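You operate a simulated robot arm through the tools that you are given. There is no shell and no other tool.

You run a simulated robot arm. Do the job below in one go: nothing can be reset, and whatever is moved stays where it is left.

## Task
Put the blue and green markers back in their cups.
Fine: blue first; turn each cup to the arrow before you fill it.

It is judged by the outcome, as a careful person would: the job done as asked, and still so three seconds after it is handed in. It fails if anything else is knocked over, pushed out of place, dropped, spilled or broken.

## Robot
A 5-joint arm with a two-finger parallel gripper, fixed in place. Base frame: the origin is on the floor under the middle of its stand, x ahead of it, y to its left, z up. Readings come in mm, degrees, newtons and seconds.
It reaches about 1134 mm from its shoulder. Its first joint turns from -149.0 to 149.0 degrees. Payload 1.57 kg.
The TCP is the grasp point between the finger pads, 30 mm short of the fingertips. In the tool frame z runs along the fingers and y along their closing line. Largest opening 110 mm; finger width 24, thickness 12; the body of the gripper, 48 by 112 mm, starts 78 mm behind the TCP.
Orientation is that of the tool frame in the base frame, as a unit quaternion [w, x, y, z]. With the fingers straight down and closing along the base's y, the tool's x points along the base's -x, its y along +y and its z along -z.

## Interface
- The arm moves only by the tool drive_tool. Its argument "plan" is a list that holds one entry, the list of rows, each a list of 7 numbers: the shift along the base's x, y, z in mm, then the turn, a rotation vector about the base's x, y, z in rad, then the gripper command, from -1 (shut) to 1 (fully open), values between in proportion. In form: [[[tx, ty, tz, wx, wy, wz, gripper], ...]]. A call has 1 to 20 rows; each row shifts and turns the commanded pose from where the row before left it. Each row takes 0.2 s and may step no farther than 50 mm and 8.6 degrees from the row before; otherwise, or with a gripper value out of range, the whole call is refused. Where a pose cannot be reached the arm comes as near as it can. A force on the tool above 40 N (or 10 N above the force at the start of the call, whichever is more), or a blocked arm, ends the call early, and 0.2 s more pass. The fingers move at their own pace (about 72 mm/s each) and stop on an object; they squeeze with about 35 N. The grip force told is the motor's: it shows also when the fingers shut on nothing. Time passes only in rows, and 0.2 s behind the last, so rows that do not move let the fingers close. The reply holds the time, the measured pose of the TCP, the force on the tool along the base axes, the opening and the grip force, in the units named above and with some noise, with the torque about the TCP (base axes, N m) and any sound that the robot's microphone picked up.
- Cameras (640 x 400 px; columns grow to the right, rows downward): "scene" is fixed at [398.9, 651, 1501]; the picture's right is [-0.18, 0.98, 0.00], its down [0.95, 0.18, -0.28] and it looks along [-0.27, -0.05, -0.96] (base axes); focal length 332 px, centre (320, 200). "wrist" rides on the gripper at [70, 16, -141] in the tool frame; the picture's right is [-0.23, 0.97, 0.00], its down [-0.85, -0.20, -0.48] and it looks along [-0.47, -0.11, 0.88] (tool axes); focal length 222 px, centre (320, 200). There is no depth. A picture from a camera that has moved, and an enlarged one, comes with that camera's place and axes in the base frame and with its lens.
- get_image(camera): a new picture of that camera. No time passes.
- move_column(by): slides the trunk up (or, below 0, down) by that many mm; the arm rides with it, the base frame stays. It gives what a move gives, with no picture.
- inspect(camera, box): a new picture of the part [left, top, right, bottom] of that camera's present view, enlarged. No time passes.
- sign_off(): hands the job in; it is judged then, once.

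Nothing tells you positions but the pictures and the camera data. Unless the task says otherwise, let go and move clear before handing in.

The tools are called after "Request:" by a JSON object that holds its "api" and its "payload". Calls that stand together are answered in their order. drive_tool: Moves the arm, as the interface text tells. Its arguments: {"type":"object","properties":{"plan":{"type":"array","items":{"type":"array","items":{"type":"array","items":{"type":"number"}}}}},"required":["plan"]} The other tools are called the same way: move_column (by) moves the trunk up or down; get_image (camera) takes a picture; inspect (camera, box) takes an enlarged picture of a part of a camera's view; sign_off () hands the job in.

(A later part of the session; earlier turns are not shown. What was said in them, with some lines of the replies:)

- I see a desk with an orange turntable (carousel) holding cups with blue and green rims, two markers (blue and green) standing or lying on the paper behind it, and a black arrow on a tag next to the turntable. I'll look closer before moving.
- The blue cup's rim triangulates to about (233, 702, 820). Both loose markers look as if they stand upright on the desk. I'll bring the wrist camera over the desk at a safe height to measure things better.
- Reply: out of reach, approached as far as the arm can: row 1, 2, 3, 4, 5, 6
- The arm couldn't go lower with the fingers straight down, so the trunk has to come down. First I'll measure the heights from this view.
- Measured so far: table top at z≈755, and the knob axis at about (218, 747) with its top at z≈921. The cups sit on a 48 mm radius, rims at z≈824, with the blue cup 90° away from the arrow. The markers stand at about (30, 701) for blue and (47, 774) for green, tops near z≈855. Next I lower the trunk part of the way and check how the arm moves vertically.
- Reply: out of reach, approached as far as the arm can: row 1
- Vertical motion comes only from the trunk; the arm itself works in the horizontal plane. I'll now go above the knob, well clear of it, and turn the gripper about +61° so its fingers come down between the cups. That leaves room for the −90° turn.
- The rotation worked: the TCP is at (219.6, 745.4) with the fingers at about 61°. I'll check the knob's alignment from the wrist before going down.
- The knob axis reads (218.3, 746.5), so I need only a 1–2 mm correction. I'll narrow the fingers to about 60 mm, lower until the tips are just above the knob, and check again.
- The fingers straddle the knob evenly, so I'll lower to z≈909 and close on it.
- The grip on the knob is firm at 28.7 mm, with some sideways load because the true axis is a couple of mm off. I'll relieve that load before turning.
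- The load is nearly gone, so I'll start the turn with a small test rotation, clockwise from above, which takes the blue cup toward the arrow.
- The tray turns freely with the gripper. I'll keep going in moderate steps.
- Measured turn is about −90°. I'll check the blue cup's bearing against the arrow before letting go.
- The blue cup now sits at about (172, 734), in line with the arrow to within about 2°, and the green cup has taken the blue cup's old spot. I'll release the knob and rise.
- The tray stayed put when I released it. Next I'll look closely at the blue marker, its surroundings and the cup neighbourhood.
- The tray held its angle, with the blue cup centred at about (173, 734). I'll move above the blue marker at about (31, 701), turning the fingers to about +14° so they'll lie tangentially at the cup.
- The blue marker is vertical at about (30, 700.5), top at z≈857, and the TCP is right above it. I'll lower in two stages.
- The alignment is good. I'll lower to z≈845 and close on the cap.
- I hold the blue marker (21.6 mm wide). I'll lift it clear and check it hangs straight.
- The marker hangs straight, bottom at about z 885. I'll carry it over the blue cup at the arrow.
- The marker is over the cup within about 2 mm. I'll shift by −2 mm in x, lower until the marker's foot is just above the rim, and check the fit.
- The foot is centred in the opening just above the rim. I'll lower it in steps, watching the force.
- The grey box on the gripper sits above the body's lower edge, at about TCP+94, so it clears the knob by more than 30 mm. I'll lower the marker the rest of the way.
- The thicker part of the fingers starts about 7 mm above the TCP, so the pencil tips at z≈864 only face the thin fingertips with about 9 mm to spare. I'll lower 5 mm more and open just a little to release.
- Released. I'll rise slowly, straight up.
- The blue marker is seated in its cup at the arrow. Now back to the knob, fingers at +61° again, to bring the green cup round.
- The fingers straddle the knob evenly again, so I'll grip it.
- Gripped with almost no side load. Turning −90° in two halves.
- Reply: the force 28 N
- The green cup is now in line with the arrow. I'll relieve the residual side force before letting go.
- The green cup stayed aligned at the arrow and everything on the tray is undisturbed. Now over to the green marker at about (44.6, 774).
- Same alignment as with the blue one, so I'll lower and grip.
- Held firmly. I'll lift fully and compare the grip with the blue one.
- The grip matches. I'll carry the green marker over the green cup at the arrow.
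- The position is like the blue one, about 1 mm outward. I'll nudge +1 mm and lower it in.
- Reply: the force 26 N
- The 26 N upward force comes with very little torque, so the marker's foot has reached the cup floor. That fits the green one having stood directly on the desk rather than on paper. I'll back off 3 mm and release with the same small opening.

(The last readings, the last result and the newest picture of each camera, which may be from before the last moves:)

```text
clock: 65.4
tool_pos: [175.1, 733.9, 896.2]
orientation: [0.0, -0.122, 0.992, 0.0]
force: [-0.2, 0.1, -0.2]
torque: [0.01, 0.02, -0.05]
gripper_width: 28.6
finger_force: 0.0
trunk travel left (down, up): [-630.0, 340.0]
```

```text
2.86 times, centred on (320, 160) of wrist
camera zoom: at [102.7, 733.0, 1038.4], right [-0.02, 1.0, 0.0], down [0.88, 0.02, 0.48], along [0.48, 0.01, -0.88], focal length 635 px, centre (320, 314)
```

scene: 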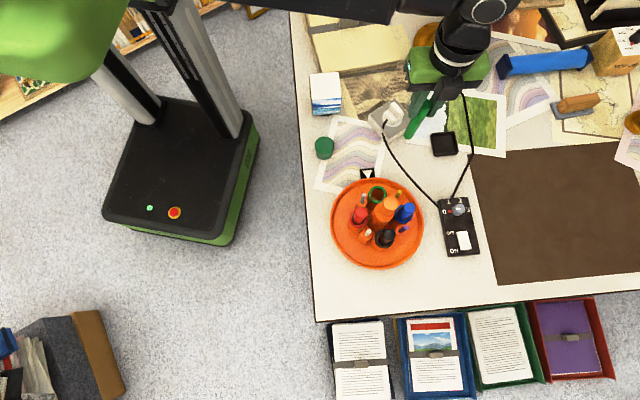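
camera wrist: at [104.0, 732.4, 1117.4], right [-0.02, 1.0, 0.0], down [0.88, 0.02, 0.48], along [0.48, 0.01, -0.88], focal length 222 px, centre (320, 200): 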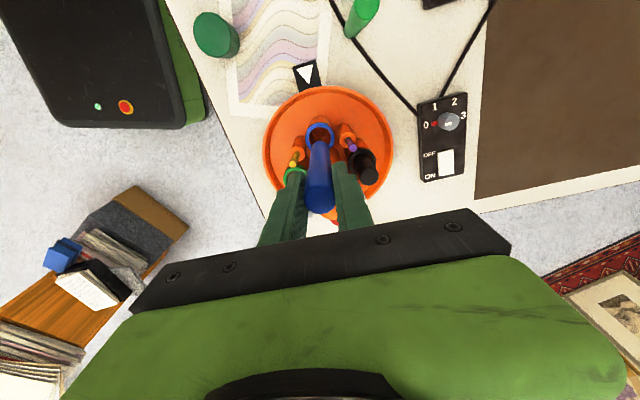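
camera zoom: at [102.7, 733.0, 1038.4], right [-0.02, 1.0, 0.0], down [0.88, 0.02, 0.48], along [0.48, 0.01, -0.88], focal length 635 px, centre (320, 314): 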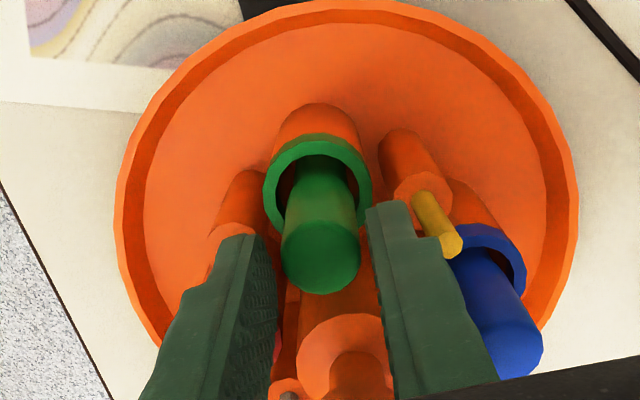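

The green marker stays in its cup. I'll rise clear and check the final state.

Request:
{"api": "move_column", "payload": {"by": 150}}

Request:
{"api": "drive_tool", "payload": {"plan": [[[-20, -40, 0, 0, 0, 0, -0.4], [-20, -40, 0, 0, 0, 0, -0.3], [0, -45, 0, 0, 0, 0, -0.3], [0, -45, 0, 0, 0, 0, -0.3], [0, 0, 0, 0, 0, 0, -0.3], [0, 0, 0, 0, 0, 0, -0.3]]]}}

Request:
{"api": "get_image", "payload": {"camera": "scene"}}

Request:
{"api": "inspect", "payload": {"camera": "scene", "box": [330, 170, 430, 270]}}

Request:
{"api": "get_image", "payload": {"camera": "wrist"}}

```text
clock: 67.2
tool_pos: [173.9, 733.8, 1046.8]
orientation: [0.0, -0.122, 0.993, 0.001]
force: [0.0, 0.4, 0.2]
torque: [0.01, -0.04, 0.0]
gripper_width: 28.4
finger_force: 0.1
trunk travel left (down, up): [-780.0, 190.0]
```

```text
clock: 68.6
tool_pos: [135.6, 562.2, 1046.6]
orientation: [0.001, -0.123, 0.992, 0.0]
force: [-0.2, 1.1, 0.5]
torque: [-0.01, 0.01, -0.03]
gripper_width: 38.6
finger_force: 0.1
trunk travel left (down, up): [-780.0, 190.0]
```

```text
taken
```

scene: 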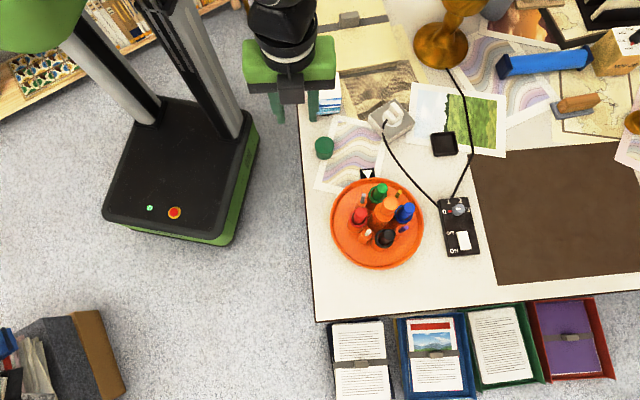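

```text
4.00 times, centred on (380, 220) of scene
camera zoom: at [398.9, 651.0, 1501.0], right [-0.18, 0.98, 0.0], down [0.95, 0.18, -0.28], along [-0.27, -0.05, -0.96], focal length 1326 px, centre (80, 120)
```

zoom: 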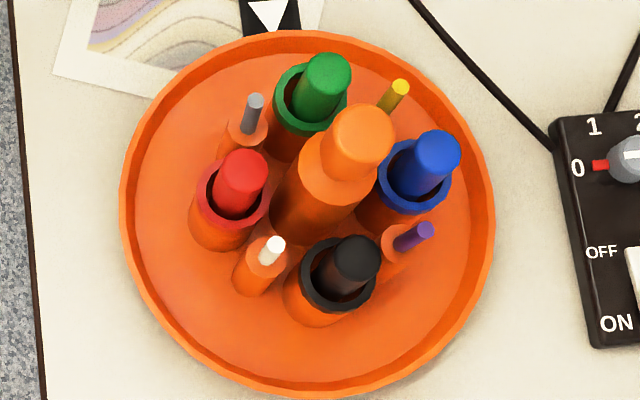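

```text
taken
camera wrist: at [62.3, 561.3, 1188.5], right [-0.02, 1.0, 0.0], down [0.88, 0.02, 0.48], along [0.48, 0.01, -0.88], focal length 222 px, centre (320, 200)
```

wrist: 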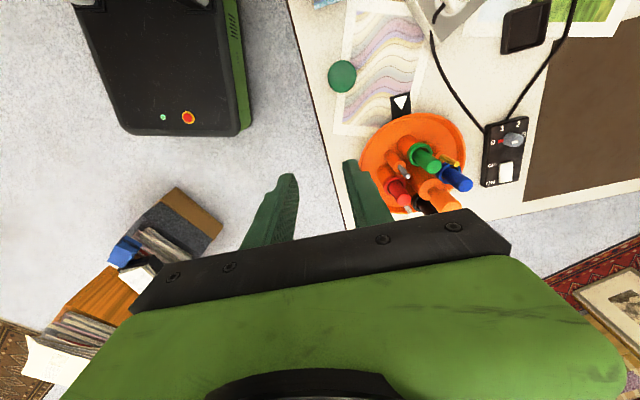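

Both markers stand in their matching cups: blue was filled first, then green, each at the arrow. The tray, pencils, other markers and desk items look undisturbed, and the gripper is open and clear, so I'm handing in.

Request:
{"api": "sign_off", "payload": {}}

```text
The job is handed in.
```

The blue and green markers are back in their matching cups, and the job is handed in. I haven't been told how it was judged.

- **Order:** I did blue first. For each marker I turned the tray 90° by its centre knob, so the right cup faced the arrow (within about 2°) before I filled it.
- **Contact:** The green marker briefly pressed on what I took to be its cup's floor, at about 26 N. I backed off 3 mm before letting go.
- **Last check:** Both markers were standing in their cups. The tray, the other markers and pencils and the rest of the desk looked undisturbed. The gripper was open and clear of everything.
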